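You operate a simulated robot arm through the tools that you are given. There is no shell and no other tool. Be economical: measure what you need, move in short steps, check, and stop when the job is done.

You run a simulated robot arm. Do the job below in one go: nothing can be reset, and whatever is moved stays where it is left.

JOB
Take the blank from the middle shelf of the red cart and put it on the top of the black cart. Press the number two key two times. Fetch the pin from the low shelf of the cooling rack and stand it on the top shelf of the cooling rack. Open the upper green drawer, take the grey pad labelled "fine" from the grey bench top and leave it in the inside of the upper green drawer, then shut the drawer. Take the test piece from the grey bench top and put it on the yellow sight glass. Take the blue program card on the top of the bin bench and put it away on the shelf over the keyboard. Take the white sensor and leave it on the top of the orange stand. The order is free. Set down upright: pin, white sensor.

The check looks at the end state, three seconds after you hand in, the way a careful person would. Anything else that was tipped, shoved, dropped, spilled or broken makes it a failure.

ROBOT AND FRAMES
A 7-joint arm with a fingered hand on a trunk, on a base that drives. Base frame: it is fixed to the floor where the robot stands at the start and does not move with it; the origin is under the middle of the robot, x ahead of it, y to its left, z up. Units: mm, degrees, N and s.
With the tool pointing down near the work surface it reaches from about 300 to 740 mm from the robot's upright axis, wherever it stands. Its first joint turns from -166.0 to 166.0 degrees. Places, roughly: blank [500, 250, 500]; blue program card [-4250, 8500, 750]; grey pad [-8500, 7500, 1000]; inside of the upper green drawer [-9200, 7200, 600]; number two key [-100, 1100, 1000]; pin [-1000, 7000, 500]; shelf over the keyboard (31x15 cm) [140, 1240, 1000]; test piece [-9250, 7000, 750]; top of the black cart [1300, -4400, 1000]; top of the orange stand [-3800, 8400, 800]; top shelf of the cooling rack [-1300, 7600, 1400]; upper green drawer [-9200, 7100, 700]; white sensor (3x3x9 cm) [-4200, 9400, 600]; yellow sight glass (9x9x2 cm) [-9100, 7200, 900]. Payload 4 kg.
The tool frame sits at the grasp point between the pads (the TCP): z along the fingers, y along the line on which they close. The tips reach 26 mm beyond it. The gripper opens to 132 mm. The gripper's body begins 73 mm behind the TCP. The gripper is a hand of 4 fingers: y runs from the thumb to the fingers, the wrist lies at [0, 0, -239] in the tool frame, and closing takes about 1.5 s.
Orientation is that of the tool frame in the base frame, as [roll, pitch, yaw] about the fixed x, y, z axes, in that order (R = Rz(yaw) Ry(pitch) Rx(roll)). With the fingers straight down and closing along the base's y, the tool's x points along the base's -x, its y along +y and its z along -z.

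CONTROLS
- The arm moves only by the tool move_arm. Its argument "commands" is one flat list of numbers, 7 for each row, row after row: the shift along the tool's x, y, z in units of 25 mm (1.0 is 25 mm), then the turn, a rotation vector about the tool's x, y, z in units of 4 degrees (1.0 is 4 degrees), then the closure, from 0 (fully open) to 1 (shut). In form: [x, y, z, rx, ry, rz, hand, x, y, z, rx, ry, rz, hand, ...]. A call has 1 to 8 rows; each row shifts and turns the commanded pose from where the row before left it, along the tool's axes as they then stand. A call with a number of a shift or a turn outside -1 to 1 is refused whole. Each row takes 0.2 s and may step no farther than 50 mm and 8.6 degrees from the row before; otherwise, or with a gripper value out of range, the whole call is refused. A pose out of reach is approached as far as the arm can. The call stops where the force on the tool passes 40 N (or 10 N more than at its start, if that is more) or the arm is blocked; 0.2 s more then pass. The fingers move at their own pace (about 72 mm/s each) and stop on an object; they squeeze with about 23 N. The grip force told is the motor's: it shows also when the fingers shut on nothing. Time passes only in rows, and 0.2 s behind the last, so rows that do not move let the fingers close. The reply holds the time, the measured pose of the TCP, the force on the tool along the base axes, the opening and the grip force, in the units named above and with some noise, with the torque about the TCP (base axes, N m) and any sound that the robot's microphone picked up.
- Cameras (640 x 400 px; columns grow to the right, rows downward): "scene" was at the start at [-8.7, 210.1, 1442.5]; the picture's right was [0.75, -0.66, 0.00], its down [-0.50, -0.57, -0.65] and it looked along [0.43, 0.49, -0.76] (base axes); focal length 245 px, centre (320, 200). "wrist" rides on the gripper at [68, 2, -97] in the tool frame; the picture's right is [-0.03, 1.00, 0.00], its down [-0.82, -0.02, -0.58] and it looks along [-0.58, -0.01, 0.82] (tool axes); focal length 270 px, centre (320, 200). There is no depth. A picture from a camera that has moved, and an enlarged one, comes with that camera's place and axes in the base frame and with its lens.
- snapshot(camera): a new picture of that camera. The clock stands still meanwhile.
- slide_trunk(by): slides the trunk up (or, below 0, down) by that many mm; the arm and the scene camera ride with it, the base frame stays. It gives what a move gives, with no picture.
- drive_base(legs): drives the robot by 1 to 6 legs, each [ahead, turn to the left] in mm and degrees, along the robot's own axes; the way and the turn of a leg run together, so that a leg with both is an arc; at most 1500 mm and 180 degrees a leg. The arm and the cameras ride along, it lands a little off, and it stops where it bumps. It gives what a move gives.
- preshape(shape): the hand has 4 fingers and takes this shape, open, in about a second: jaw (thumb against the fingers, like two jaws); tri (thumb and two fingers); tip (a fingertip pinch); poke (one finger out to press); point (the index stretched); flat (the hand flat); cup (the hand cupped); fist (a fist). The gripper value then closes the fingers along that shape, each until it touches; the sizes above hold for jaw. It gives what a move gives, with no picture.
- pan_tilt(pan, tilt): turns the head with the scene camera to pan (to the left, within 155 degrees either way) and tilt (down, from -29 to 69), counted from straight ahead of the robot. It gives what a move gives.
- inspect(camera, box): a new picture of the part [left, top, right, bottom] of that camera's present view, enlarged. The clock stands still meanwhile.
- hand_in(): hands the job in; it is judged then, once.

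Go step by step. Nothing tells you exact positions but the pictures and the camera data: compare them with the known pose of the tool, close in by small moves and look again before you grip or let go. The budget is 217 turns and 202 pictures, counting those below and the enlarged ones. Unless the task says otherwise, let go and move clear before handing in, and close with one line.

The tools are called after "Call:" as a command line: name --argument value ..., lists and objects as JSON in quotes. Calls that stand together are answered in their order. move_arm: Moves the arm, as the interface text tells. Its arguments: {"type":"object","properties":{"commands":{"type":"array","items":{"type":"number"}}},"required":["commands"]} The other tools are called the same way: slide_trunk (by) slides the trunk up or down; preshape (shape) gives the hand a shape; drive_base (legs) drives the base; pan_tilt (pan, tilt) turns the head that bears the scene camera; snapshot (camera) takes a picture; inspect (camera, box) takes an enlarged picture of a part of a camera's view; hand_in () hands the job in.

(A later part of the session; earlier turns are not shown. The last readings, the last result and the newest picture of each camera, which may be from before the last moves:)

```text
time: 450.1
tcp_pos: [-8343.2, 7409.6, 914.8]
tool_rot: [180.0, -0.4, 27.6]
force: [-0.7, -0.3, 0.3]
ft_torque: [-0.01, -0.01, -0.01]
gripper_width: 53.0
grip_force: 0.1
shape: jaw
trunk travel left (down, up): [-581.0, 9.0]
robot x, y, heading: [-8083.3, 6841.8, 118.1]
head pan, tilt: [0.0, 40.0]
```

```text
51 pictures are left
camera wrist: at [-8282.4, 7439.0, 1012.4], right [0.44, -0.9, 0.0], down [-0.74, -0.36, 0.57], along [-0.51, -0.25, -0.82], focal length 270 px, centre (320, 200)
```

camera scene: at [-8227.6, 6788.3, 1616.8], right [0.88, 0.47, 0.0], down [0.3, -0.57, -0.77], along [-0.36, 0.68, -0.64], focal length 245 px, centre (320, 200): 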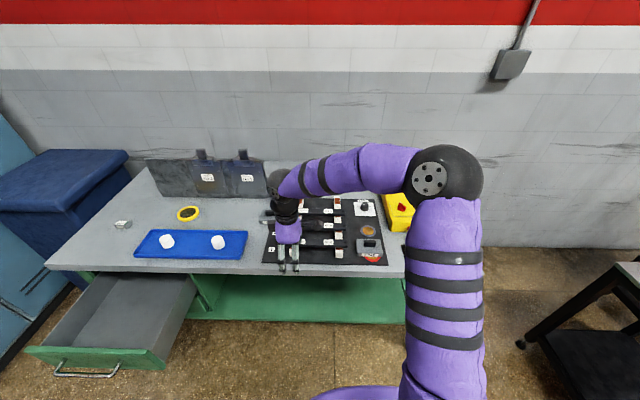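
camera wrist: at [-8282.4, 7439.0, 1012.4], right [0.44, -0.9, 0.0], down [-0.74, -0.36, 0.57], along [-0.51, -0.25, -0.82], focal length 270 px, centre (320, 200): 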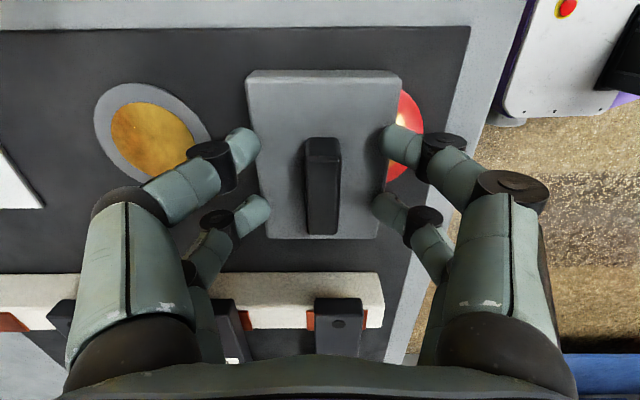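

Call:
move_arm --commands '[0, 0, 0.1, 0, 0, 0, 0.8, 0, 0, 0, 0, 0, 0, 1, 0, 0, 0, 0, 0, 0, 1, 0, 0, 0, 0, 0, 0, 1, 0, 0, 0, 0, 0, 0, 1, 0, 0, -0.6, 0, 0, 0, 1, 0, 0, -0.8, 0, 0, 0, 1]'

Call:
snapshot --camera "wrist"

```text
time: 451.7
tcp_pos: [-8343.5, 7410.0, 946.6]
tool_rot: [179.9, -0.3, 27.6]
force: [-0.4, 0.4, -2.5]
ft_torque: [0.01, 0.03, -0.01]
gripper_width: 15.9
grip_force: 23.0
shape: jaw
trunk travel left (down, up): [-581.0, 9.0]
robot x, y, heading: [-8081.2, 6838.9, 117.9]
head pan, tilt: [0.0, 40.0]
```

```text
50 pictures are left
camera wrist: at [-8282.4, 7438.1, 1044.0], right [0.44, -0.9, 0.0], down [-0.74, -0.36, 0.57], along [-0.51, -0.25, -0.82], focal length 270 px, centre (320, 200)
```

wrist: 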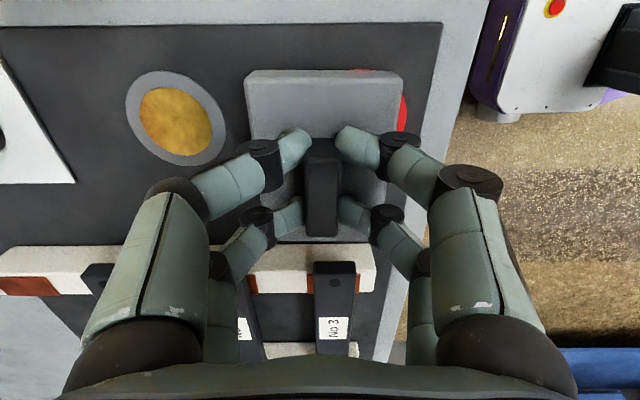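

Pad lifted. Raising it and moving the robot to the east side of the open drawer.

Call:
move_arm --commands '[0, 0, -1, 0, 0, 0, 1, 0, 0, -1, 0, 0, 0, 1, 0, 0, -1, 0, 0, 0, 1, 0, 0, -1, 0, 0, 0, 1]'

Call:
drive_base --legs '[[0, 91], [429, 0]]'

Call:
snapshot --camera "wrist"

```text
time: 452.7
tcp_pos: [-8344.6, 7407.4, 1046.8]
tool_rot: [179.9, -0.4, 27.5]
force: [-0.1, 0.2, -2.4]
ft_torque: [0.01, 0.02, -0.01]
gripper_width: 15.4
grip_force: 22.8
shape: jaw
trunk travel left (down, up): [-581.0, 9.0]
robot x, y, heading: [-8079.9, 6843.5, 118.1]
head pan, tilt: [0.0, 40.0]
```

```text
time: 459.6
tcp_pos: [-9021.5, 6359.4, 1046.4]
tool_rot: [179.9, -0.4, 118.2]
force: [0.7, -0.6, -2.4]
ft_torque: [0.01, 0.02, -0.02]
gripper_width: 15.3
grip_force: 22.9
shape: jaw
trunk travel left (down, up): [-581.0, 9.0]
robot x, y, heading: [-8452.8, 6633.6, -151.1]
head pan, tilt: [0.0, 40.0]
```

```text
49 pictures are left
camera wrist: at [-9053.1, 6420.5, 1144.5], right [0.89, 0.45, 0.0], down [0.37, -0.73, 0.57], along [0.26, -0.51, -0.82], focal length 270 px, centre (320, 200)
```

wrist: 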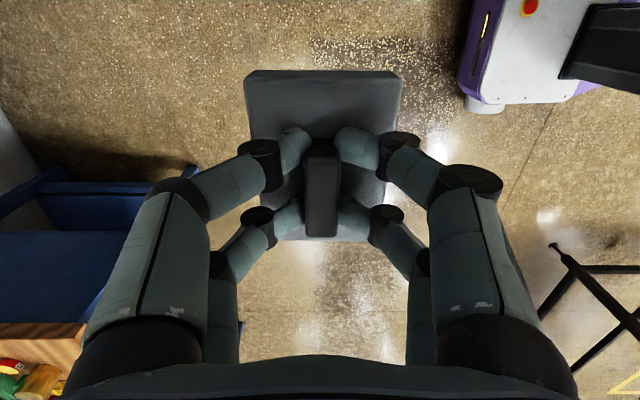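

Swinging the hand over the drawer while turning it back to the bench-parallel yaw.

Call:
move_arm --commands '[0.695, 0.326, 0, 0, 0, 1, 1, 0.716, 0.277, 0, 0, 0, 1, 1, 0.734, 0.226, 0, 0, 0, 1, 1, 0.748, 0.175, 0, 0, 0, 1, 1, 0.758, 0.122, 0, 0, 0, 1, 1, 0.765, 0.069, 0, 0, 0, 1, 1, 0.768, 0.016, 0, 0, 0, 1, 1, 0.767, -0.038, 0, 0, 0, 1, 1]'

Call:
move_arm --commands '[0.763, -0.092, 0, 0, 0, 1, 1, 0.754, -0.144, 0, 0, 0, 1, 1, 0.742, -0.197, 0, 0, 0, 1, 1, 0.727, -0.248, 0, 0, 0, 1, 1, 0.708, -0.298, 0, 0, 0, 1, 1, 0.686, -0.347, 0, 0, 0, 1, 1, 0.659, -0.394, 0, 0, 0, 1, 1, 0.63, -0.439, 0, 0, 0, 1, 1]'

Call:
move_arm --commands '[0.598, -0.482, 0, 0, 0, 1, 1, 0.563, -0.522, 0, 0, 0, 1, 1, 0.525, -0.56, 0, 0, 0, 1, 1, 0.485, -0.595, 0, 0, 0, 1, 1, 0.442, -0.628, 0, 0, 0, 1, 1, 0.397, -0.657, 0, 0, 0, 0.6, 1]'

Call:
snapshot --camera "wrist"

Call:
pan_tilt --pan -40 --tilt 45

Call:
snapshot --camera "scene"

```text
time: 461.4
tcp_pos: [-9029.3, 6513.1, 1047.7]
tool_rot: [-179.9, -0.2, 86.4]
force: [-0.5, -0.4, -2.0]
ft_torque: [0.0, 0.0, 0.01]
gripper_width: 15.2
grip_force: 23.2
shape: jaw
trunk travel left (down, up): [-581.0, 9.0]
robot x, y, heading: [-8455.4, 6631.1, -151.3]
head pan, tilt: [0.0, 40.0]
```

```text
time: 463.2
tcp_pos: [-9038.6, 6668.2, 1049.7]
tool_rot: [-179.6, -0.3, 54.2]
force: [0.1, 0.2, -1.7]
ft_torque: [-0.01, 0.0, 0.04]
gripper_width: 15.0
grip_force: 23.0
shape: jaw
trunk travel left (down, up): [-581.0, 9.0]
robot x, y, heading: [-8457.8, 6630.3, -151.5]
head pan, tilt: [0.0, 40.0]
```

```text
time: 464.6
tcp_pos: [-9045.2, 6783.4, 1048.5]
tool_rot: [-179.6, -0.1, 31.8]
force: [0.1, -0.4, -1.3]
ft_torque: [-0.01, 0.01, 0.02]
gripper_width: 15.4
grip_force: 23.3
shape: jaw
trunk travel left (down, up): [-581.0, 9.0]
robot x, y, heading: [-8452.9, 6629.0, -151.2]
head pan, tilt: [0.0, 40.0]
```

```text
48 pictures are left
camera wrist: at [-8986.0, 6816.8, 1145.9], right [0.51, -0.86, -0.01], down [-0.7, -0.42, 0.58], along [-0.5, -0.29, -0.82], focal length 270 px, centre (320, 200)
```

wrist: 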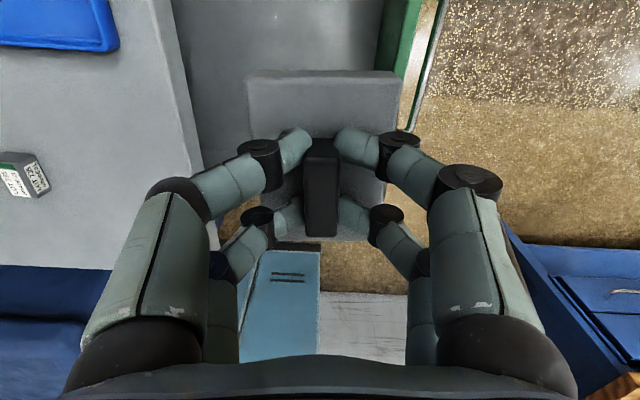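

```text
time: 465.7
tcp_pos: [-9045.5, 6783.3, 1047.9]
tool_rot: [-179.6, -0.1, 31.9]
force: [0.4, -0.5, -1.7]
ft_torque: [-0.02, -0.02, -0.01]
gripper_width: 15.2
grip_force: 22.9
shape: jaw
trunk travel left (down, up): [-581.0, 9.0]
robot x, y, heading: [-8456.6, 6634.7, -151.2]
head pan, tilt: [-40.0, 45.0]
```

```text
47 pictures are left
camera scene: at [-8410.6, 6540.9, 1609.5], right [0.2, 0.98, 0.0], down [0.69, -0.14, -0.71], along [-0.69, 0.14, -0.71], focal length 245 px, centre (320, 200)
```

scene: 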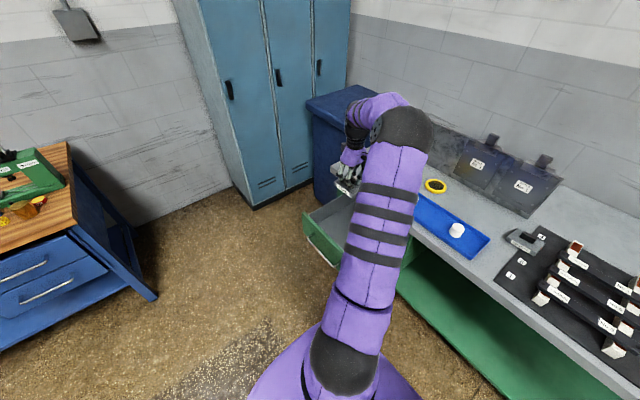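

Directly below the hand is the drawer interior. Lowering with the trunk, then gently to the drawer floor.

Call:
move_arm --commands '[0, 0, 0, 0, 0, 1, 1]'

Call:
slide_trunk --by -230

Call:
snapshot --camera "wrist"

```text
time: 466.1
tcp_pos: [-9045.8, 6783.5, 1049.0]
tool_rot: [-179.8, 0.0, 27.9]
force: [0.7, -0.2, -0.8]
ft_torque: [-0.02, 0.01, -0.01]
gripper_width: 15.3
grip_force: 22.9
shape: jaw
trunk travel left (down, up): [-581.0, 9.0]
robot x, y, heading: [-8454.8, 6629.2, -151.2]
head pan, tilt: [-40.0, 45.0]
```

```text
time: 468.5
tcp_pos: [-9045.3, 6782.5, 818.1]
tool_rot: [-179.6, -0.1, 27.8]
force: [1.4, -0.2, -1.2]
ft_torque: [-0.01, -0.01, -0.01]
gripper_width: 15.4
grip_force: 22.7
shape: jaw
trunk travel left (down, up): [-351.0, 239.0]
robot x, y, heading: [-8458.8, 6632.5, -151.4]
head pan, tilt: [-40.0, 45.0]
```

```text
46 pictures are left
camera wrist: at [-8983.7, 6812.3, 916.2], right [0.45, -0.9, -0.01], down [-0.73, -0.37, 0.58], along [-0.52, -0.25, -0.82], focal length 270 px, centre (320, 200)
```

wrist: 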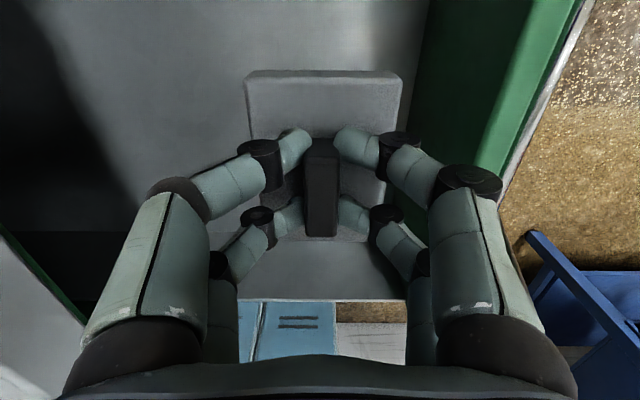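

Call:
move_arm --commands '[0, 0, 0.6, 0, 0, 0, 1, 0, 0, 0.6, 0, 0, 0, 1, 0, 0, 0.4, 0, 0, 0, 1, 0, 0, 0.3, 0, 0, 0, 1, 0, 0, 0.2, 0, 0, 0, 1, 0, 0, 0.2, 0, 0, 0, 1]'

Call:
move_arm --commands '[0, 0, 0.2, 0, 0, 0, 1, 0, 0, 0.2, 0, 0, 0, 1, 0, 0, 0.2, 0, 0, 0, 1, 0, 0, 0.2, 0, 0, 0, 1]'

Call:
snapshot --camera "wrist"

```text
time: 469.9
tcp_pos: [-9045.2, 6783.1, 762.1]
tool_rot: [-179.7, 0.1, 28.0]
force: [0.2, 0.1, -1.2]
ft_torque: [0.01, 0.01, -0.02]
gripper_width: 15.4
grip_force: 23.2
shape: jaw
trunk travel left (down, up): [-351.0, 239.0]
robot x, y, heading: [-8455.2, 6628.1, -151.1]
head pan, tilt: [-40.0, 45.0]
```

```text
time: 470.9
tcp_pos: [-9045.8, 6783.5, 742.3]
tool_rot: [-179.6, 0.1, 27.9]
force: [-0.2, -0.2, -2.2]
ft_torque: [0.0, 0.01, -0.01]
gripper_width: 15.3
grip_force: 22.8
shape: jaw
trunk travel left (down, up): [-351.0, 239.0]
robot x, y, heading: [-8456.3, 6633.3, -151.2]
head pan, tilt: [-40.0, 45.0]
```

```text
45 pictures are left
camera wrist: at [-8984.2, 6813.1, 839.0], right [0.45, -0.9, -0.01], down [-0.73, -0.37, 0.58], along [-0.52, -0.25, -0.82], focal length 270 px, centre (320, 200)
```

wrist: 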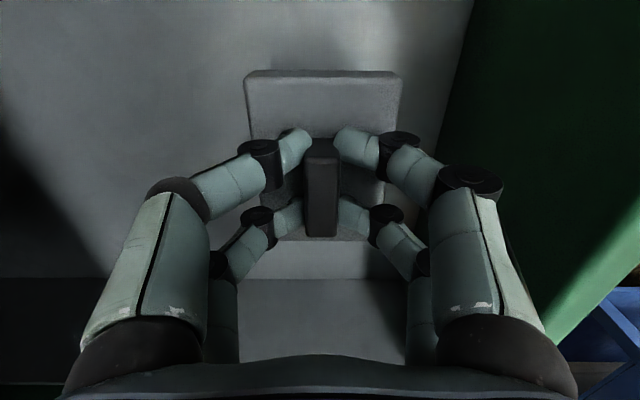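

Call:
move_arm --commands '[0, 0, 0.2, 0, 0, 0, 1, 0, 0, 0.2, 0, 0, 0, 1, 0, 0, 0.2, 0, 0, 0, 1, 0, 0, 0.2, 0, 0, 0, 1]'

Call:
move_arm --commands '[0, 0, 0.2, 0, 0, 0, 1, 0, 0, 0.2, 0, 0, 0, 1, 0, 0, 0.2, 0, 0, 0, 1]'

```text
time: 471.9
tcp_pos: [-9046.3, 6782.5, 722.0]
tool_rot: [-179.5, -0.1, 27.8]
force: [0.6, -0.5, -1.4]
ft_torque: [0.0, 0.02, -0.03]
gripper_width: 15.4
grip_force: 22.7
shape: jaw
trunk travel left (down, up): [-351.0, 239.0]
robot x, y, heading: [-8454.7, 6632.2, -151.7]
head pan, tilt: [-40.0, 45.0]
```

```text
time: 472.7
tcp_pos: [-9044.8, 6784.7, 706.6]
tool_rot: [-179.5, 0.0, 27.9]
force: [-0.2, 0.1, -1.7]
ft_torque: [-0.05, -0.05, -0.02]
gripper_width: 15.3
grip_force: 22.6
shape: jaw
trunk travel left (down, up): [-351.0, 239.0]
robot x, y, heading: [-8453.5, 6632.5, -151.3]
head pan, tilt: [-40.0, 45.0]
```

Call:
move_arm --commands '[0, 0, 0.2, 0, 0, 0, 1, 0, 0, 0.2, 0, 0, 0, 1, 0, 0, 0.2, 0, 0, 0, 1]'

Call:
snapshot --camera "wrist"

```text
time: 473.5
tcp_pos: [-9046.1, 6783.4, 693.9]
tool_rot: [-179.5, 0.1, 27.9]
force: [0.6, -0.2, 7.3]
ft_torque: [0.22, -0.26, 0.01]
gripper_width: 15.4
grip_force: 22.7
shape: jaw
trunk travel left (down, up): [-351.0, 239.0]
robot x, y, heading: [-8455.7, 6631.0, -151.4]
head pan, tilt: [-40.0, 45.0]
```

```text
44 pictures are left
camera wrist: at [-8983.8, 6812.9, 789.7], right [0.45, -0.9, -0.01], down [-0.73, -0.37, 0.58], along [-0.52, -0.25, -0.82], focal length 270 px, centre (320, 200)
```

wrist: 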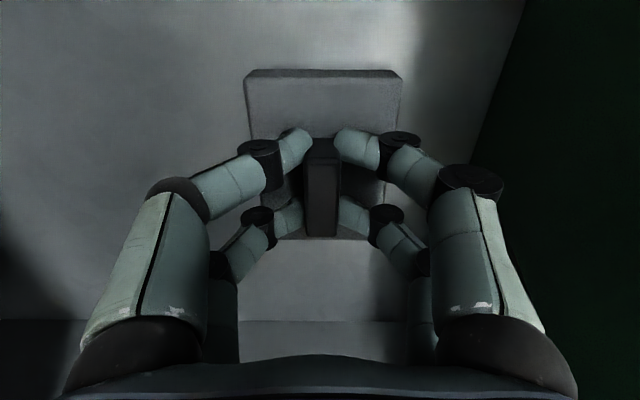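

On the drawer floor. Releasing and lifting straight out.

Call:
move_arm --commands '[0, 0, -0.06, 0, 0, 0, 0.85, 0, 0, 0, 0, 0, 0, 0.7, 0, 0, 0, 0, 0, 0, 0.65, 0, 0, -1, 0, 0, 0, 0.65, 0, 0, -1, 0, 0, 0, 0.65, 0, 0, -1, 0, 0, 0, 0.65, 0, 0, -1, 0, 0, 0, 0.65]'

Call:
slide_trunk --by 250

Call:
snapshot --camera "wrist"

```text
time: 475.1
tcp_pos: [-9045.7, 6782.1, 793.6]
tool_rot: [-179.6, 0.0, 27.9]
force: [0.8, 0.5, 0.2]
ft_torque: [0.01, 0.01, -0.01]
gripper_width: 45.6
grip_force: 0.0
shape: jaw
trunk travel left (down, up): [-351.0, 239.0]
robot x, y, heading: [-8454.8, 6633.3, -151.2]
head pan, tilt: [-40.0, 45.0]
```

```text
time: 477.6
tcp_pos: [-9045.5, 6784.0, 1032.9]
tool_rot: [-179.6, -0.1, 27.9]
force: [0.7, -0.2, -0.5]
ft_torque: [0.01, 0.01, -0.02]
gripper_width: 45.5
grip_force: 0.0
shape: jaw
out of reach, approached as far as the arm can: row 1
trunk travel left (down, up): [-590.0, 0.0]
robot x, y, heading: [-8458.5, 6627.4, -151.5]
head pan, tilt: [-40.0, 45.0]
```

```text
43 pictures are left
camera wrist: at [-8983.6, 6812.6, 1130.1], right [0.45, -0.9, -0.01], down [-0.73, -0.37, 0.58], along [-0.52, -0.25, -0.82], focal length 270 px, centre (320, 200)
```

wrist: 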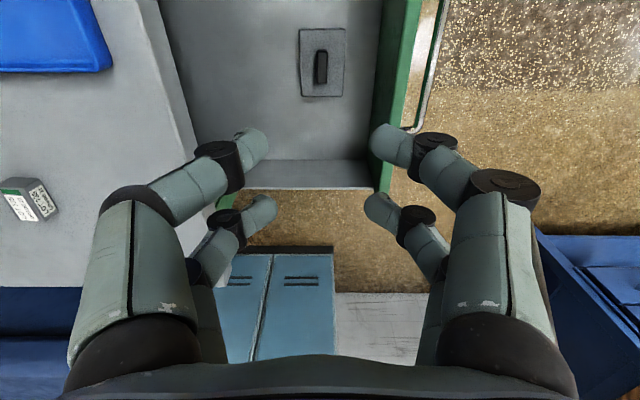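

The pad lies in the drawer. To shut it, I'll roll the hand horizontal in front of the drawer and push with closed fingertips.

Call:
move_arm --commands '[0, 0.4, 0, 1, 0, 0, 1, 0, 0.399, -0.028, 1, 0, 0, 1, 0, 0.396, -0.056, 1, 0, 0, 1, 0, 0.391, -0.083, 1, 0, 0, 1, 0, 0.384, -0.11, 1, 0, 0, 1, 0, 0.376, -0.137, 1, 0, 0, 1, 0, 0.366, -0.163, 1, 0, 0, 1, 0, 0.353, -0.188, 1, 0, 0, 1]'

Call:
move_arm --commands '[0, 0.339, -0.212, 1, 0, 0, 1, 0, 0.324, -0.235, 1, 0, 0, 1, 0, 0.306, -0.257, 1, 0, 0, 1, 0, 0.288, -0.278, 1, 0, 0, 1, 0, 0.268, -0.297, 1, 0, 0, 1, 0, 0.246, -0.315, 1, 0, 0, 1, 0, 0.224, -0.332, 1, 0, 0, 1, 0, 0.2, -0.346, 1, 0, 0, 1]'

Call:
move_arm --commands '[0, 0.175, -0.36, 1, 0, 0, 1, 0, 0.15, -0.371, 1, 0, 0, 1, 0, 0.124, -0.38, 1, 0, 0, 1, 0, 0.097, -0.388, 1, 0, 0, 1, 0, 0.07, -0.394, 1, 0, 0, 1, 0, 0.042, -0.398, 1, 0, 0, 1, 0, 0, 0, 0.5, 0, 0, 1]'

Call:
slide_trunk --by -295

Call:
snapshot --camera "scene"

```text
time: 479.4
tcp_pos: [-9008.2, 6711.3, 1032.2]
tool_rot: [-147.5, 0.0, 27.9]
force: [0.0, 0.0, 0.5]
ft_torque: [0.0, -0.01, 0.0]
gripper_width: 0.1
grip_force: 23.0
shape: jaw
trunk travel left (down, up): [-590.0, 0.0]
robot x, y, heading: [-8455.3, 6632.1, -151.5]
head pan, tilt: [-40.0, 45.0]
```

```text
time: 481.2
tcp_pos: [-8970.3, 6640.0, 1031.5]
tool_rot: [-115.7, -0.1, 27.9]
force: [-0.5, 0.6, -0.2]
ft_torque: [-0.01, 0.02, -0.02]
gripper_width: 0.2
grip_force: 23.0
shape: jaw
trunk travel left (down, up): [-590.0, 0.0]
robot x, y, heading: [-8454.3, 6626.0, -151.4]
head pan, tilt: [-40.0, 45.0]
```

```text
time: 482.8
tcp_pos: [-8941.9, 6588.2, 1030.9]
tool_rot: [-89.7, 0.0, 27.9]
force: [0.3, 1.0, 0.4]
ft_torque: [0.0, 0.0, -0.02]
gripper_width: 0.0
grip_force: 22.9
shape: jaw
trunk travel left (down, up): [-590.0, 0.0]
robot x, y, heading: [-8459.2, 6632.5, -151.1]
head pan, tilt: [-40.0, 45.0]
```

```text
time: 485.8
tcp_pos: [-8941.7, 6589.5, 735.7]
tool_rot: [-89.6, -0.1, 27.9]
force: [-0.2, 0.0, -0.5]
ft_torque: [-0.02, 0.0, -0.01]
gripper_width: 0.0
grip_force: 22.9
shape: jaw
trunk travel left (down, up): [-295.0, 295.0]
robot x, y, heading: [-8455.7, 6634.1, -151.4]
head pan, tilt: [-40.0, 45.0]
```

```text
42 pictures are left
camera scene: at [-8410.4, 6540.8, 1323.6], right [0.2, 0.98, 0.0], down [0.69, -0.14, -0.71], along [-0.69, 0.14, -0.71], focal length 245 px, centre (320, 200)
```

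scene: 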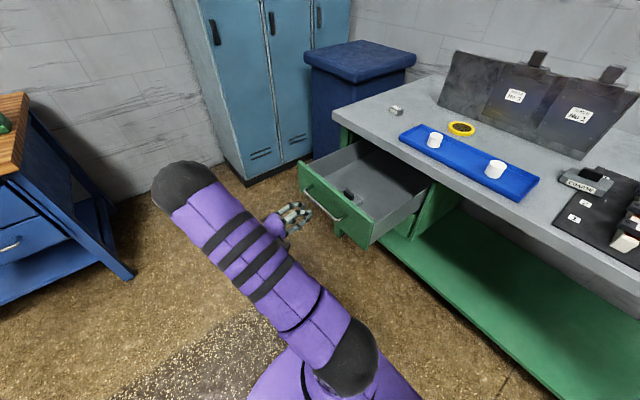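

Raising slightly to push above the bar, then pushing the drawer shut.

Call:
slide_trunk --by 16

Call:
move_arm --commands '[0, 0, 0.9, 0, 0, 0, 1, 0, 0, 0.9, 0, 0, 0, 1, 0, 0, 0.9, 0, 0, 0, 1, 0, 0, 0.9, 0, 0, 0, 1, 0, 0, 0.9, 0, 0, 0, 1, 0, 0, 0.9, 0, 0, 0, 1, 0, 0, 0.9, 0, 0, 0, 1, 0, 0, 0.9, 0, 0, 0, 1]'

Call:
move_arm --commands '[0, 0, 0.8, 0, 0, 0, 1, 0, 0, 0.8, 0, 0, 0, 1, 0, 0, 0.8, 0, 0, 0, 1, 0, 0, 0.8, 0, 0, 0, 1, 0, 0, 0.6, 0, 0, 0, 1]'

Call:
snapshot --camera "scene"

```text
time: 486.4
tcp_pos: [-8942.6, 6588.8, 751.6]
tool_rot: [-89.6, 0.0, 27.9]
force: [-0.9, 0.0, -0.2]
ft_torque: [0.01, -0.01, 0.0]
gripper_width: 0.0
grip_force: 22.9
shape: jaw
trunk travel left (down, up): [-311.0, 279.0]
robot x, y, heading: [-8457.6, 6630.1, -151.4]
head pan, tilt: [-40.0, 45.0]
```

```text
time: 488.2
tcp_pos: [-9026.0, 6747.6, 753.6]
tool_rot: [-89.8, 0.0, 27.8]
force: [0.3, -0.5, -0.7]
ft_torque: [-0.02, 0.0, -0.01]
gripper_width: 0.0
grip_force: 23.3
shape: jaw
trunk travel left (down, up): [-311.0, 279.0]
robot x, y, heading: [-8457.3, 6632.5, -151.2]
head pan, tilt: [-40.0, 45.0]
```

```text
time: 489.4
tcp_pos: [-9071.8, 6831.6, 753.0]
tool_rot: [-89.8, -0.1, 27.9]
force: [0.4, -0.6, 0.6]
ft_torque: [-0.03, 0.01, 0.01]
gripper_width: 0.0
grip_force: 23.1
shape: jaw
trunk travel left (down, up): [-311.0, 279.0]
robot x, y, heading: [-8457.2, 6630.2, -151.4]
head pan, tilt: [-40.0, 45.0]
```

```text
41 pictures are left
camera scene: at [-8410.3, 6540.8, 1339.6], right [0.2, 0.98, 0.0], down [0.69, -0.14, -0.71], along [-0.69, 0.14, -0.71], focal length 245 px, centre (320, 200)
```

scene: 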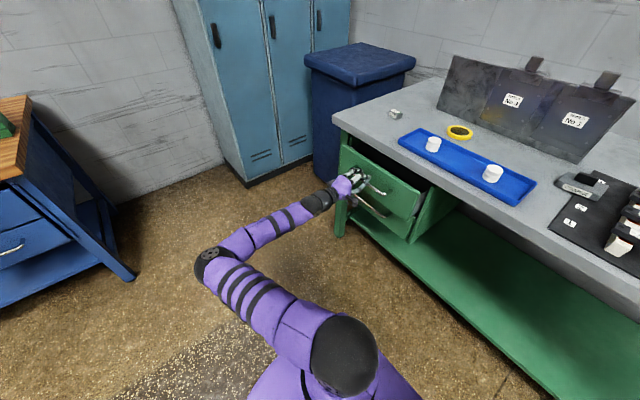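

Nearly shut; pushing on until it stops.

Call:
move_arm --commands '[0, 0, 0.6, 0, 0, 0, 1, 0, 0, 0.6, 0, 0, 0, 1, 0, 0, 0.6, 0, 0, 0, 1, 0, 0, 0.5, 0, 0, 0, 1, 0, 0, 0.5, 0, 0, 0, 1, 0, 0, 0.4, 0, 0, 0, 1, 0, 0, 0.4, 0, 0, 0, 1]'

Call:
inspect --camera "scene" --box '[320, 110, 460, 250]'

```text
time: 490.7
tcp_pos: [-9105.9, 6891.6, 764.9]
tool_rot: [-88.5, 0.3, 28.0]
force: [1.7, -3.2, 15.4]
ft_torque: [-0.17, -0.21, -0.03]
gripper_width: 0.1
grip_force: 22.6
shape: jaw
trunk travel left (down, up): [-311.0, 279.0]
robot x, y, heading: [-8459.7, 6632.1, -151.2]
head pan, tilt: [-40.0, 45.0]
stopped in row 6: the force on the tool passed its limit at 44 N (the readings are from after the stop); the commanded pose is now the measured one
```

```text
2.86 times, centred on (390, 180) of scene
camera zoom: at [-8409.1, 6540.0, 1339.5], right [0.2, 0.98, 0.0], down [0.69, -0.14, -0.71], along [-0.69, 0.14, -0.71], focal length 701 px, centre (120, 257)
```

zoom: 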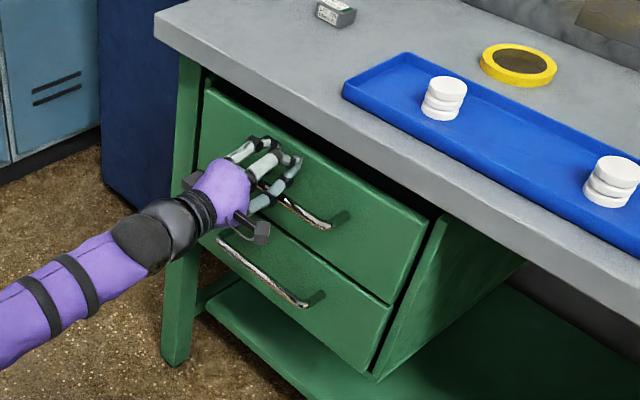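

The drawer is shut flush. Backing the hand off.

Call:
move_arm --commands '[0, 0.1, -0.6, 0, 0, 0, 1, 0, 0, -1, 0, 0, 0, 1, 0, 0, -1, 0, 0, 0, 1, 0, 0, -1, 0, 0, 0, 1, 0, 0, -1, 0, 0, 0, 1, 0, 0, -1, 0, 0, 0, 1, 0, 0, -1, 0, 0, 0, 1, 0, 0, -1, 0, 0, 0, 0.5]'

Call:
slide_trunk --by 279

Call:
snapshot --camera "scene"

```text
time: 492.5
tcp_pos: [-9015.0, 6725.2, 754.3]
tool_rot: [-89.1, 0.0, 28.0]
force: [1.2, -0.7, 0.4]
ft_torque: [0.01, 0.03, 0.03]
gripper_width: 63.9
grip_force: 0.1
shape: jaw
trunk travel left (down, up): [-311.0, 279.0]
robot x, y, heading: [-8453.1, 6631.7, -151.3]
head pan, tilt: [-40.0, 45.0]
```

```text
time: 495.3
tcp_pos: [-9014.9, 6725.5, 1033.9]
tool_rot: [-89.0, 0.1, 28.1]
force: [-1.2, 0.1, -0.5]
ft_torque: [0.01, -0.03, 0.04]
gripper_width: 65.7
grip_force: 0.1
shape: jaw
trunk travel left (down, up): [-590.0, 0.0]
robot x, y, heading: [-8456.3, 6628.0, -151.3]
head pan, tilt: [-40.0, 45.0]
```

```text
39 pictures are left
camera scene: at [-8410.5, 6540.7, 1618.5], right [0.2, 0.98, 0.0], down [0.69, -0.14, -0.71], along [-0.69, 0.14, -0.71], focal length 245 px, centre (320, 200)
```

scene: 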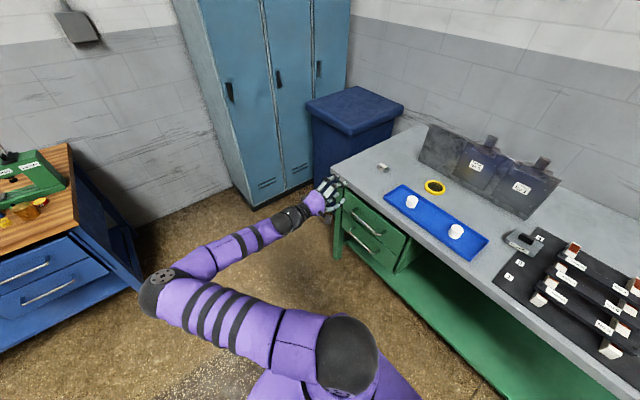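

Test piece is at about [−9288, 7033] and the sight glass at [−9117, 7210]. Rolling the hand back to vertical and driving closer.

Call:
move_arm --commands '[0, 0, 0, -1, 0, 0, 0.5, 0, 0, 0, -1, 0, 0, 0.5, 0, 0, 0, -1, 0, 0, 0.5, 0, 0, 0, -1, 0, 0, 0.5, 0, 0, 0, -1, 0, 0, 0.5, 0, 0, 0, -1, 0, 0, 0.5, 0, 0, 0, -1, 0, 0, 0.5, 0, 0, 0, -1, 0, 0, 0.5]'

Call:
move_arm --commands '[0, 0, 0, -1, 0, 0, 0.5, 0, 0, 0, -1, 0, 0, 0.5, 0, 0, 0, -1, 0, 0, 0.5, 0, 0, 0, -1, 0, 0, 0.5, 0, 0, 0, -1, 0, 0, 0.5, 0, 0, 0, -1, 0, 0, 0.5, 0, 0, 0, -1, 0, 0, 0.5, 0, 0, 0, -1, 0, 0, 0.5]'

Call:
move_arm --commands '[0, 0, 0, -1, 0, 0, 0.5, 0, 0, 0, -1, 0, 0, 0.5, 0, 0, 0, -1, 0, 0, 0.5, 0, 0, 0, -1, 0, 0, 0.5, 0, 0, 0, -1, 0, 0, 0.5, 0, 0, 0, -1, 0, 0, 0.5, 0, 0, 0, -0.7, 0, 0, 0.5]'

Call:
drive_base --legs '[[0, -17.5], [405, 0]]'

Call:
snapshot --camera "wrist"

```text
time: 497.1
tcp_pos: [-9014.8, 6725.0, 1034.3]
tool_rot: [-121.0, 0.1, 28.1]
force: [1.4, -0.4, -0.8]
ft_torque: [0.0, 0.01, 0.02]
gripper_width: 65.5
grip_force: 0.1
shape: jaw
trunk travel left (down, up): [-590.0, 0.0]
robot x, y, heading: [-8457.9, 6630.7, -151.4]
head pan, tilt: [-40.0, 45.0]
```

```text
time: 498.9
tcp_pos: [-9015.6, 6725.4, 1033.2]
tool_rot: [-153.1, 0.0, 28.2]
force: [-0.1, -0.5, -0.2]
ft_torque: [0.01, -0.02, 0.0]
gripper_width: 65.5
grip_force: 0.1
shape: jaw
trunk travel left (down, up): [-590.0, 0.0]
robot x, y, heading: [-8458.3, 6633.3, -151.4]
head pan, tilt: [-40.0, 45.0]
```

```text
time: 500.5
tcp_pos: [-9016.2, 6725.3, 1032.9]
tool_rot: [-179.8, 0.1, 28.1]
force: [0.2, -0.2, 0.4]
ft_torque: [-0.02, 0.0, -0.02]
gripper_width: 65.4
grip_force: 0.1
shape: jaw
trunk travel left (down, up): [-590.0, 0.0]
robot x, y, heading: [-8455.2, 6633.4, -151.2]
head pan, tilt: [-40.0, 45.0]
```

```text
time: 504.1
tcp_pos: [-9358.6, 6811.2, 1033.5]
tool_rot: [-179.9, 0.0, 10.6]
force: [0.5, -0.1, -0.5]
ft_torque: [-0.03, -0.02, 0.0]
gripper_width: 65.9
grip_force: 0.1
shape: jaw
trunk travel left (down, up): [-590.0, 0.0]
robot x, y, heading: [-8855.1, 6553.6, -168.7]
head pan, tilt: [-40.0, 45.0]
```

```text
38 pictures are left
camera wrist: at [-9291.3, 6820.4, 1130.6], right [0.16, -0.99, 0.0], down [-0.8, -0.13, 0.58], along [-0.57, -0.09, -0.81], focal length 270 px, centre (320, 200)
```

wrist: 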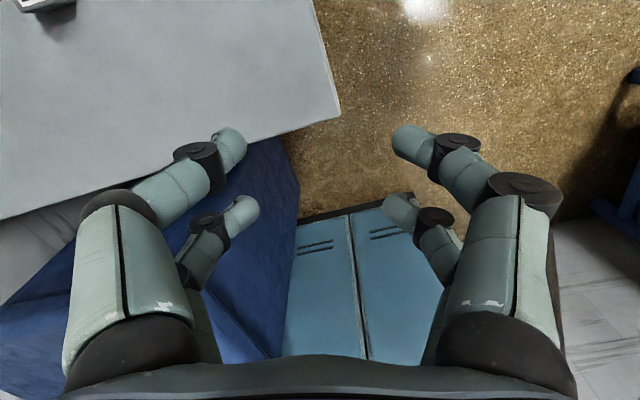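

Call:
move_arm --commands '[0.42, -0.925, 0, 0, 0, 0, 0.5, 0.42, -0.925, 0, 0, 0, 0, 0.5, 0.42, -0.925, 0, 0, 0, 0, 0.5, 0.42, -0.925, 0, 0, 0, 0, 0.5, 0.42, -0.925, 0, 0, 0, 0, 0.5, 0.42, -0.925, 0, 0, 0, 0, 0.5, 0.42, -0.925, 0, 0, 0, 0, 0.5, 0.42, -0.925, 0, 0, 0, 0, 0.5]'

Call:
move_arm --commands '[0.42, -0.925, 0, 0, 0, 0, 0.5, 0, 0, 0.9, 0, 0, 0, 0.5, 0, 0, 0.9, 0, 0, 0, 0.5]'

Call:
snapshot --camera "wrist"

```text
time: 505.9
tcp_pos: [-9311.6, 7007.5, 1034.4]
tool_rot: [-179.8, 0.0, 10.6]
force: [-0.6, -0.6, 0.5]
ft_torque: [-0.01, -0.02, -0.01]
gripper_width: 65.8
grip_force: 0.0
shape: jaw
trunk travel left (down, up): [-590.0, 0.0]
robot x, y, heading: [-8851.7, 6551.6, -168.7]
head pan, tilt: [-40.0, 45.0]
```

```text
time: 506.7
tcp_pos: [-9304.5, 7031.2, 987.5]
tool_rot: [-179.8, 0.1, 10.7]
force: [0.4, 0.9, 0.5]
ft_torque: [-0.01, -0.03, 0.02]
gripper_width: 65.7
grip_force: 0.2
shape: jaw
trunk travel left (down, up): [-590.0, 0.0]
robot x, y, heading: [-8855.0, 6556.2, -168.6]
head pan, tilt: [-40.0, 45.0]
```

```text
37 pictures are left
camera wrist: at [-9236.7, 7042.6, 1085.9], right [0.16, -0.99, 0.0], down [-0.8, -0.13, 0.58], along [-0.57, -0.09, -0.81], focal length 270 px, centre (320, 200)
```

wrist: 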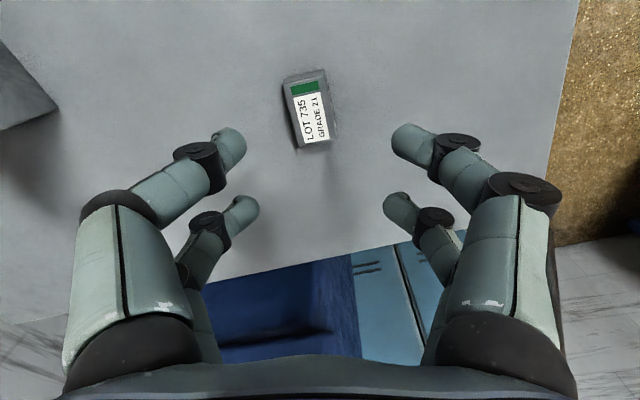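

Call:
move_arm --commands '[0.27, -0.27, 0, 0, 0, -1, 0.5, 0, 0, 0.8, 0, 0, -1, 0.5, 0, 0, 0.8, 0, 0, 0, 0.5, 0, 0, 0.8, 0, 0, 0, 0.5]'

Call:
snapshot --camera "wrist"

```text
time: 507.7
tcp_pos: [-9298.4, 7040.9, 928.2]
tool_rot: [-179.8, 0.1, 18.7]
force: [-0.5, 0.1, -0.6]
ft_torque: [0.02, -0.02, -0.02]
gripper_width: 65.5
grip_force: 0.1
shape: jaw
trunk travel left (down, up): [-590.0, 0.0]
robot x, y, heading: [-8854.3, 6556.0, -168.6]
head pan, tilt: [-40.0, 45.0]
```

```text
36 pictures are left
camera wrist: at [-9233.1, 7060.4, 1025.8], right [0.3, -0.96, 0.0], down [-0.78, -0.24, 0.58], along [-0.55, -0.17, -0.82], focal length 270 px, centre (320, 200)
```

wrist: 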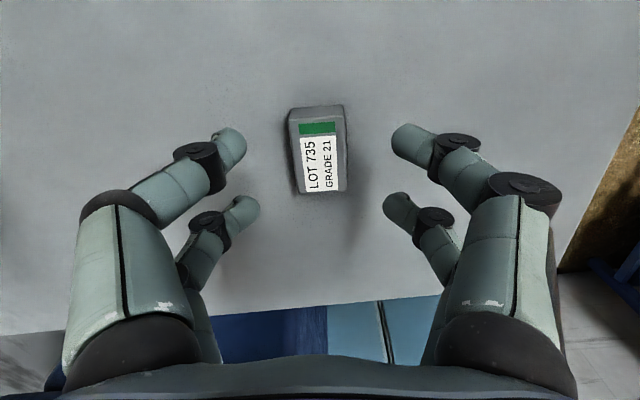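

Call:
move_arm --commands '[0.15, 0, 0.6, 0, 0, 0, 0.5, 0, 0, 0.65, 0, 0, 0, 0.55, 0, 0, 0, 0, 0, 0, 1, 0, 0, 0, 0, 0, 0, 1, 0, 0, 0, 0, 0, 0, 1, 0, 0, 0, 0, 0, 0, 1, 0, 0, -0.6, 0, 0, 0, 1, 0, 0, -0.8, 0, 0, 0, 1]'

Call:
snapshot --camera "wrist"

```text
time: 509.5
tcp_pos: [-9295.5, 7041.5, 933.3]
tool_rot: [-179.8, 0.1, 18.6]
force: [-0.3, -0.8, -2.8]
ft_torque: [0.03, -0.01, 0.02]
gripper_width: 26.8
grip_force: 23.3
shape: jaw
trunk travel left (down, up): [-590.0, 0.0]
robot x, y, heading: [-8850.2, 6553.5, -168.4]
head pan, tilt: [-40.0, 45.0]
```

```text
35 pictures are left
camera wrist: at [-9229.5, 7061.6, 1030.4], right [0.29, -0.96, 0.0], down [-0.78, -0.24, 0.58], along [-0.55, -0.17, -0.82], focal length 270 px, centre (320, 200)
```

wrist: 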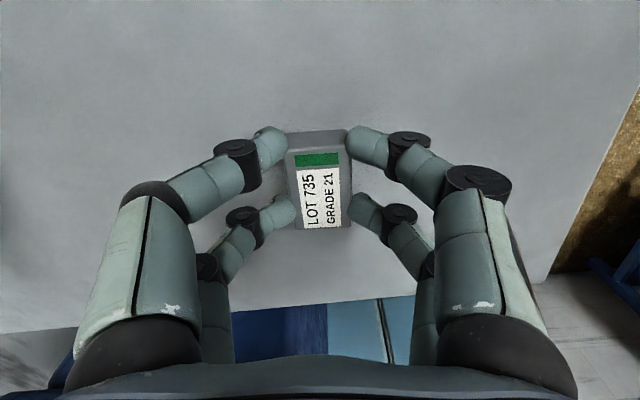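

Test piece held. Raising and moving over the yellow sight glass.

Call:
move_arm --commands '[0, 0, -1, 0, 0, 0, 1, 0, 0, -0.6, 0, 0, 0, 1, 0.97, -0.44, 0, 0, 0, 0, 1, 0.97, -0.44, 0, 0, 0, 0, 1, 0.97, -0.44, 0, 0, 0, 0, 1, 0.97, -0.44, 0, 0, 0, 0, 1, 0.97, -0.44, 0, 0, 0, 0, 1, 0.97, -0.44, 0, 0, 0, 0, 1]'

Call:
move_arm --commands '[0.97, -0.44, 0, 0, 0, 0, 1, 0.97, -0.44, 0, 0, 0, 0, 1]'

Call:
snapshot --camera "wrist"

```text
time: 511.3
tcp_pos: [-9177.2, 7150.3, 973.2]
tool_rot: [-179.7, 0.1, 18.6]
force: [0.0, -0.2, -1.3]
ft_torque: [0.02, -0.01, 0.0]
gripper_width: 27.1
grip_force: 22.7
shape: jaw
trunk travel left (down, up): [-590.0, 0.0]
robot x, y, heading: [-8853.3, 6549.0, -168.7]
head pan, tilt: [-40.0, 45.0]
```

```text
time: 511.9
tcp_pos: [-9139.3, 7187.7, 973.8]
tool_rot: [-179.8, 0.1, 18.7]
force: [0.7, -0.1, -2.6]
ft_torque: [0.01, -0.02, -0.04]
gripper_width: 26.9
grip_force: 22.8
shape: jaw
trunk travel left (down, up): [-590.0, 0.0]
robot x, y, heading: [-8855.0, 6557.2, -168.6]
head pan, tilt: [-40.0, 45.0]
```

```text
34 pictures are left
camera wrist: at [-9073.7, 7207.1, 1070.3], right [0.3, -0.96, 0.0], down [-0.78, -0.24, 0.58], along [-0.55, -0.17, -0.82], focal length 270 px, centre (320, 200)
```

wrist: 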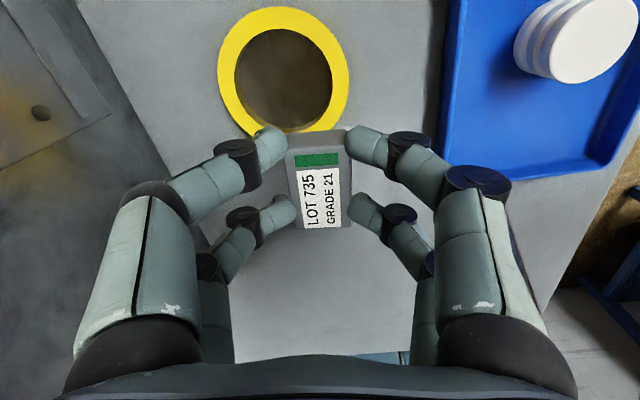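

Call:
move_arm --commands '[0.77, -0.43, 0, 0, 0, 0, 1, 0.77, -0.43, 0, 0, 0, 0, 1, 0, 0, 0.6, 0, 0, 0, 1, 0, 0, 0.5, 0, 0, 0, 1]'

Call:
snapshot --camera "wrist"

```text
time: 512.9
tcp_pos: [-9107.5, 7213.9, 944.3]
tool_rot: [-179.8, 0.1, 18.5]
force: [-0.1, 0.1, -2.4]
ft_torque: [0.01, -0.03, 0.02]
gripper_width: 26.9
grip_force: 22.8
shape: jaw
out of reach, approached as far as the arm can: row 2
trunk travel left (down, up): [-590.0, 0.0]
robot x, y, heading: [-8854.5, 6552.1, -168.7]
head pan, tilt: [-40.0, 45.0]
```

```text
33 pictures are left
camera wrist: at [-9042.9, 7233.6, 1041.3], right [0.29, -0.96, 0.0], down [-0.78, -0.24, 0.58], along [-0.55, -0.17, -0.82], focal length 270 px, centre (320, 200)
```

wrist: 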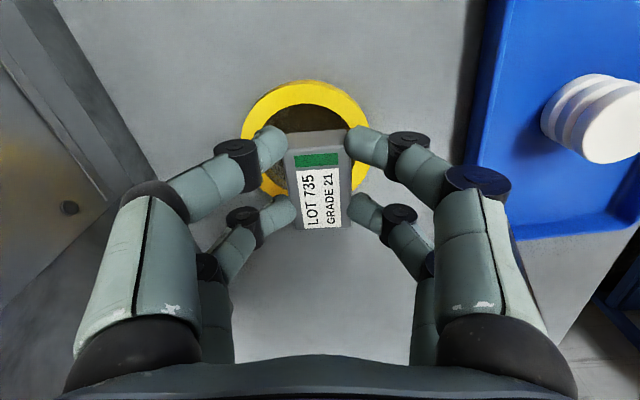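

Call:
move_arm --commands '[0.07, -0.18, 0.3, 0, 0, 0, 1, 0, -0.18, 0.3, 0, 0, 0, 1, 0, 0, 0.12, 0, 0, 0, 1, 0, 0, 0.12, 0, 0, 0, 1]'

Call:
snapshot --camera "wrist"

```text
time: 513.9
tcp_pos: [-9109.7, 7218.7, 922.5]
tool_rot: [-179.8, 0.1, 18.7]
force: [0.2, -1.0, -3.1]
ft_torque: [0.05, -0.02, -0.02]
gripper_width: 27.0
grip_force: 22.5
shape: jaw
out of reach, approached as far as the arm can: row 2
trunk travel left (down, up): [-590.0, 0.0]
robot x, y, heading: [-8851.3, 6552.5, -168.7]
head pan, tilt: [-40.0, 45.0]
```

```text
32 pictures are left
camera wrist: at [-9043.7, 7237.7, 1020.3], right [0.3, -0.96, 0.0], down [-0.78, -0.24, 0.58], along [-0.55, -0.17, -0.81], focal length 270 px, centre (320, 200)
```

wrist: 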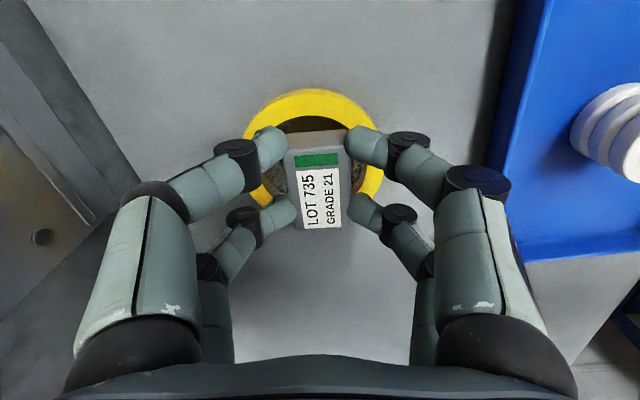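

Call:
move_arm --commands '[0.08, -0.06, 0.1, 0, 0, 0, 1, 0, 0, 0.1, 0, 0, 0, 1, 0, 0, 0.1, 0, 0, 0, 1]'

Call:
move_arm --commands '[0, 0, 0.1, 0, 0, 0, 1, 0, 0, 0.1, 0, 0, 0, 1]'

```text
time: 514.7
tcp_pos: [-9107.5, 7218.4, 916.3]
tool_rot: [-179.8, 0.1, 18.6]
force: [-0.3, -0.1, -2.6]
ft_torque: [0.01, -0.04, -0.01]
gripper_width: 26.7
grip_force: 23.1
shape: jaw
trunk travel left (down, up): [-590.0, 0.0]
robot x, y, heading: [-8856.4, 6556.5, -168.6]
head pan, tilt: [-40.0, 45.0]
```

```text
time: 515.3
tcp_pos: [-9107.7, 7218.1, 911.6]
tool_rot: [-179.8, 0.0, 18.5]
force: [-0.2, -0.3, -2.8]
ft_torque: [0.01, 0.0, 0.02]
gripper_width: 27.0
grip_force: 23.2
shape: jaw
trunk travel left (down, up): [-590.0, 0.0]
robot x, y, heading: [-8854.8, 6551.9, -168.7]
head pan, tilt: [-40.0, 45.0]
```

Call:
move_arm --commands '[0, 0, 0.1, 0, 0, 0, 1, 0, 0, 0.1, 0, 0, 0, 1]'

Call:
inspect --camera "wrist" --box '[220, 70, 420, 250]'

```text
time: 515.9
tcp_pos: [-9106.6, 7219.0, 907.6]
tool_rot: [-179.5, 0.1, 18.6]
force: [0.3, 0.0, 12.1]
ft_torque: [0.18, 0.12, -0.01]
gripper_width: 25.0
grip_force: 23.1
shape: jaw
trunk travel left (down, up): [-590.0, 0.0]
robot x, y, heading: [-8857.9, 6555.2, -168.5]
head pan, tilt: [-40.0, 45.0]
```

```text
2.22 times, centred on (320, 160) of wrist
camera zoom: at [-9041.2, 7238.4, 1005.6], right [0.29, -0.96, -0.01], down [-0.78, -0.24, 0.58], along [-0.56, -0.16, -0.82], focal length 601 px, centre (320, 289)
```

zoom: 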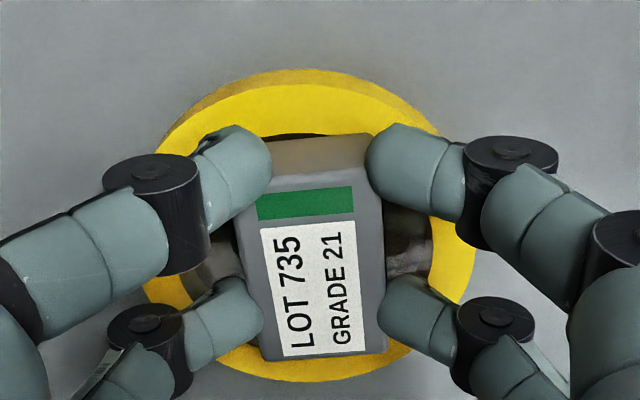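

Contact made, centred on the glass. Releasing and lifting.

Call:
move_arm --commands '[0, 0, -0.08, 0, 0, 0, 1, 0, 0, 0, 0, 0, 0, 0.85, 0, 0, 0, 0, 0, 0, 0.7, 0, 0, 0, 0, 0, 0, 0.55, 0, 0, -0.5, 0, 0, 0, 0.5, 0, 0, -1, 0, 0, 0, 0.5, 0, 0, -1, 0, 0, 0, 0.5]'

Call:
snapshot --camera "wrist"

```text
time: 517.5
tcp_pos: [-9105.3, 7216.0, 970.3]
tool_rot: [-179.8, 0.2, 18.5]
force: [-0.3, -0.6, 0.2]
ft_torque: [0.0, 0.0, 0.01]
gripper_width: 65.4
grip_force: 0.0
shape: jaw
out of reach, approached as far as the arm can: row 7
trunk travel left (down, up): [-590.0, 0.0]
robot x, y, heading: [-8854.3, 6551.7, -169.1]
head pan, tilt: [-40.0, 45.0]
```

```text
30 pictures are left
camera wrist: at [-9040.2, 7235.7, 1067.9], right [0.29, -0.96, 0.0], down [-0.78, -0.24, 0.58], along [-0.55, -0.17, -0.82], focal length 270 px, centre (320, 200)
```

wrist: 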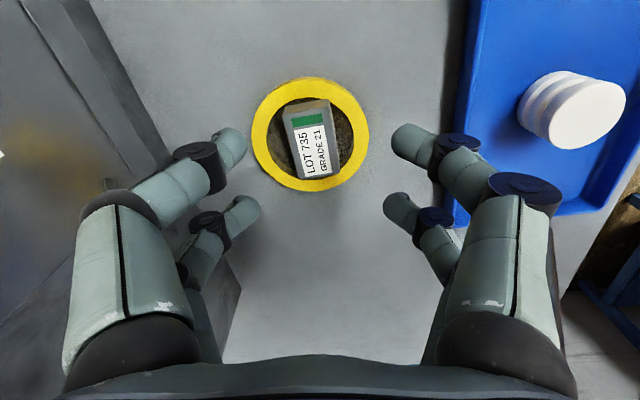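

The test piece lies on the sight glass. Retracting the hand and driving back toward the bin bench's west side for the card.

Call:
move_arm --commands '[0.05, 1, -0.1, 0, 0, 0, 0.5, 0.05, 1, -0.3, 0, 0, 0, 0.5, 0.05, 1, -0.5, 0, 0, 0, 0.5, 0.05, 1, -0.5, 0, 0, 0, 0.5, 0.05, 1, -0.5, 0, 0, 0, 0.5, 0.05, 1, -0.5, 0, 0, 0, 0.5, 0.05, 1, -0.4, 0, 0, 0, 0.5]'

Call:
drive_base --legs '[[0, 178.7], [1500, 0], [390, 0]]'

Call:
drive_base --legs '[[0, 2], [1500, 0], [540, 0], [0, 65], [500, 0]]'

Call:
pan_tilt --pan -40 --tilt 35

Call:
snapshot --camera "scene"

```text
time: 519.1
tcp_pos: [-9083.8, 7203.3, 1061.5]
tool_rot: [-179.9, 0.1, 18.6]
force: [-0.1, 0.4, 0.0]
ft_torque: [0.0, 0.03, 0.05]
gripper_width: 65.6
grip_force: 0.1
shape: jaw
out of reach, approached as far as the arm can: row 1, 2, 3, 4, 5, 6, 7
trunk travel left (down, up): [-590.0, 0.0]
robot x, y, heading: [-8851.5, 6550.8, -168.6]
head pan, tilt: [-40.0, 45.0]
```

```text
time: 536.6
tcp_pos: [-6789.8, 6188.6, 1061.1]
tool_rot: [-180.0, 0.1, -163.6]
force: [0.2, 0.5, 0.3]
ft_torque: [0.01, 0.02, -0.01]
gripper_width: 65.5
grip_force: 0.1
shape: jaw
trunk travel left (down, up): [-590.0, 0.0]
robot x, y, heading: [-6992.5, 6845.4, 9.0]
head pan, tilt: [-40.0, 45.0]
```

```text
time: 552.8
tcp_pos: [-4201.5, 7658.0, 1061.3]
tool_rot: [-180.0, 0.1, -96.4]
force: [-0.5, -0.1, 0.8]
ft_torque: [-0.02, 0.04, 0.0]
gripper_width: 65.5
grip_force: 0.0
shape: jaw
trunk travel left (down, up): [-590.0, 0.0]
robot x, y, heading: [-4887.6, 7720.3, 76.1]
head pan, tilt: [-40.0, 45.0]
```

```text
time: 553.5
tcp_pos: [-4200.9, 7656.9, 1061.4]
tool_rot: [-179.9, 0.1, -96.3]
force: [0.0, -0.5, 0.2]
ft_torque: [0.01, -0.04, -0.06]
gripper_width: 65.4
grip_force: 0.1
shape: jaw
trunk travel left (down, up): [-590.0, 0.0]
robot x, y, heading: [-4887.7, 7722.5, 76.2]
head pan, tilt: [-40.0, 35.0]
```

```text
29 pictures are left
camera scene: at [-4979.6, 7751.3, 1633.4], right [0.59, -0.81, 0.0], down [-0.46, -0.34, -0.82], along [0.66, 0.48, -0.57], focal length 245 px, centre (320, 200)
```

scene: 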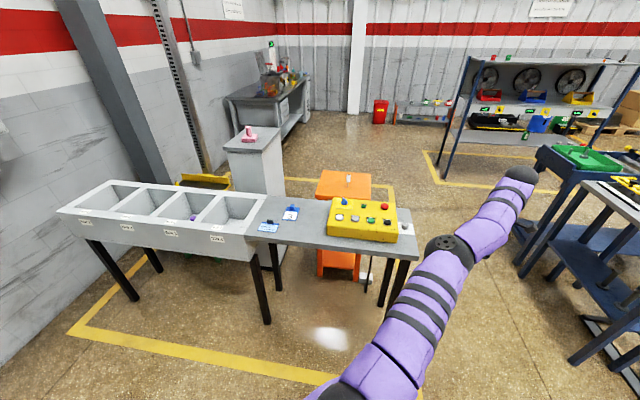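

Call:
inspect --camera "scene" --box '[240, 165, 370, 250]'

```text
4.71 times, centred on (305, 208) of scene
camera zoom: at [-4979.6, 7751.3, 1633.4], right [0.59, -0.81, 0.0], down [-0.46, -0.34, -0.82], along [0.66, 0.48, -0.57], focal length 1154 px, centre (391, 165)
```

zoom: 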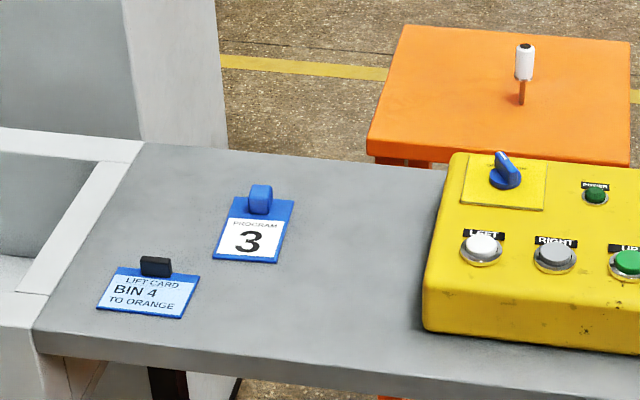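

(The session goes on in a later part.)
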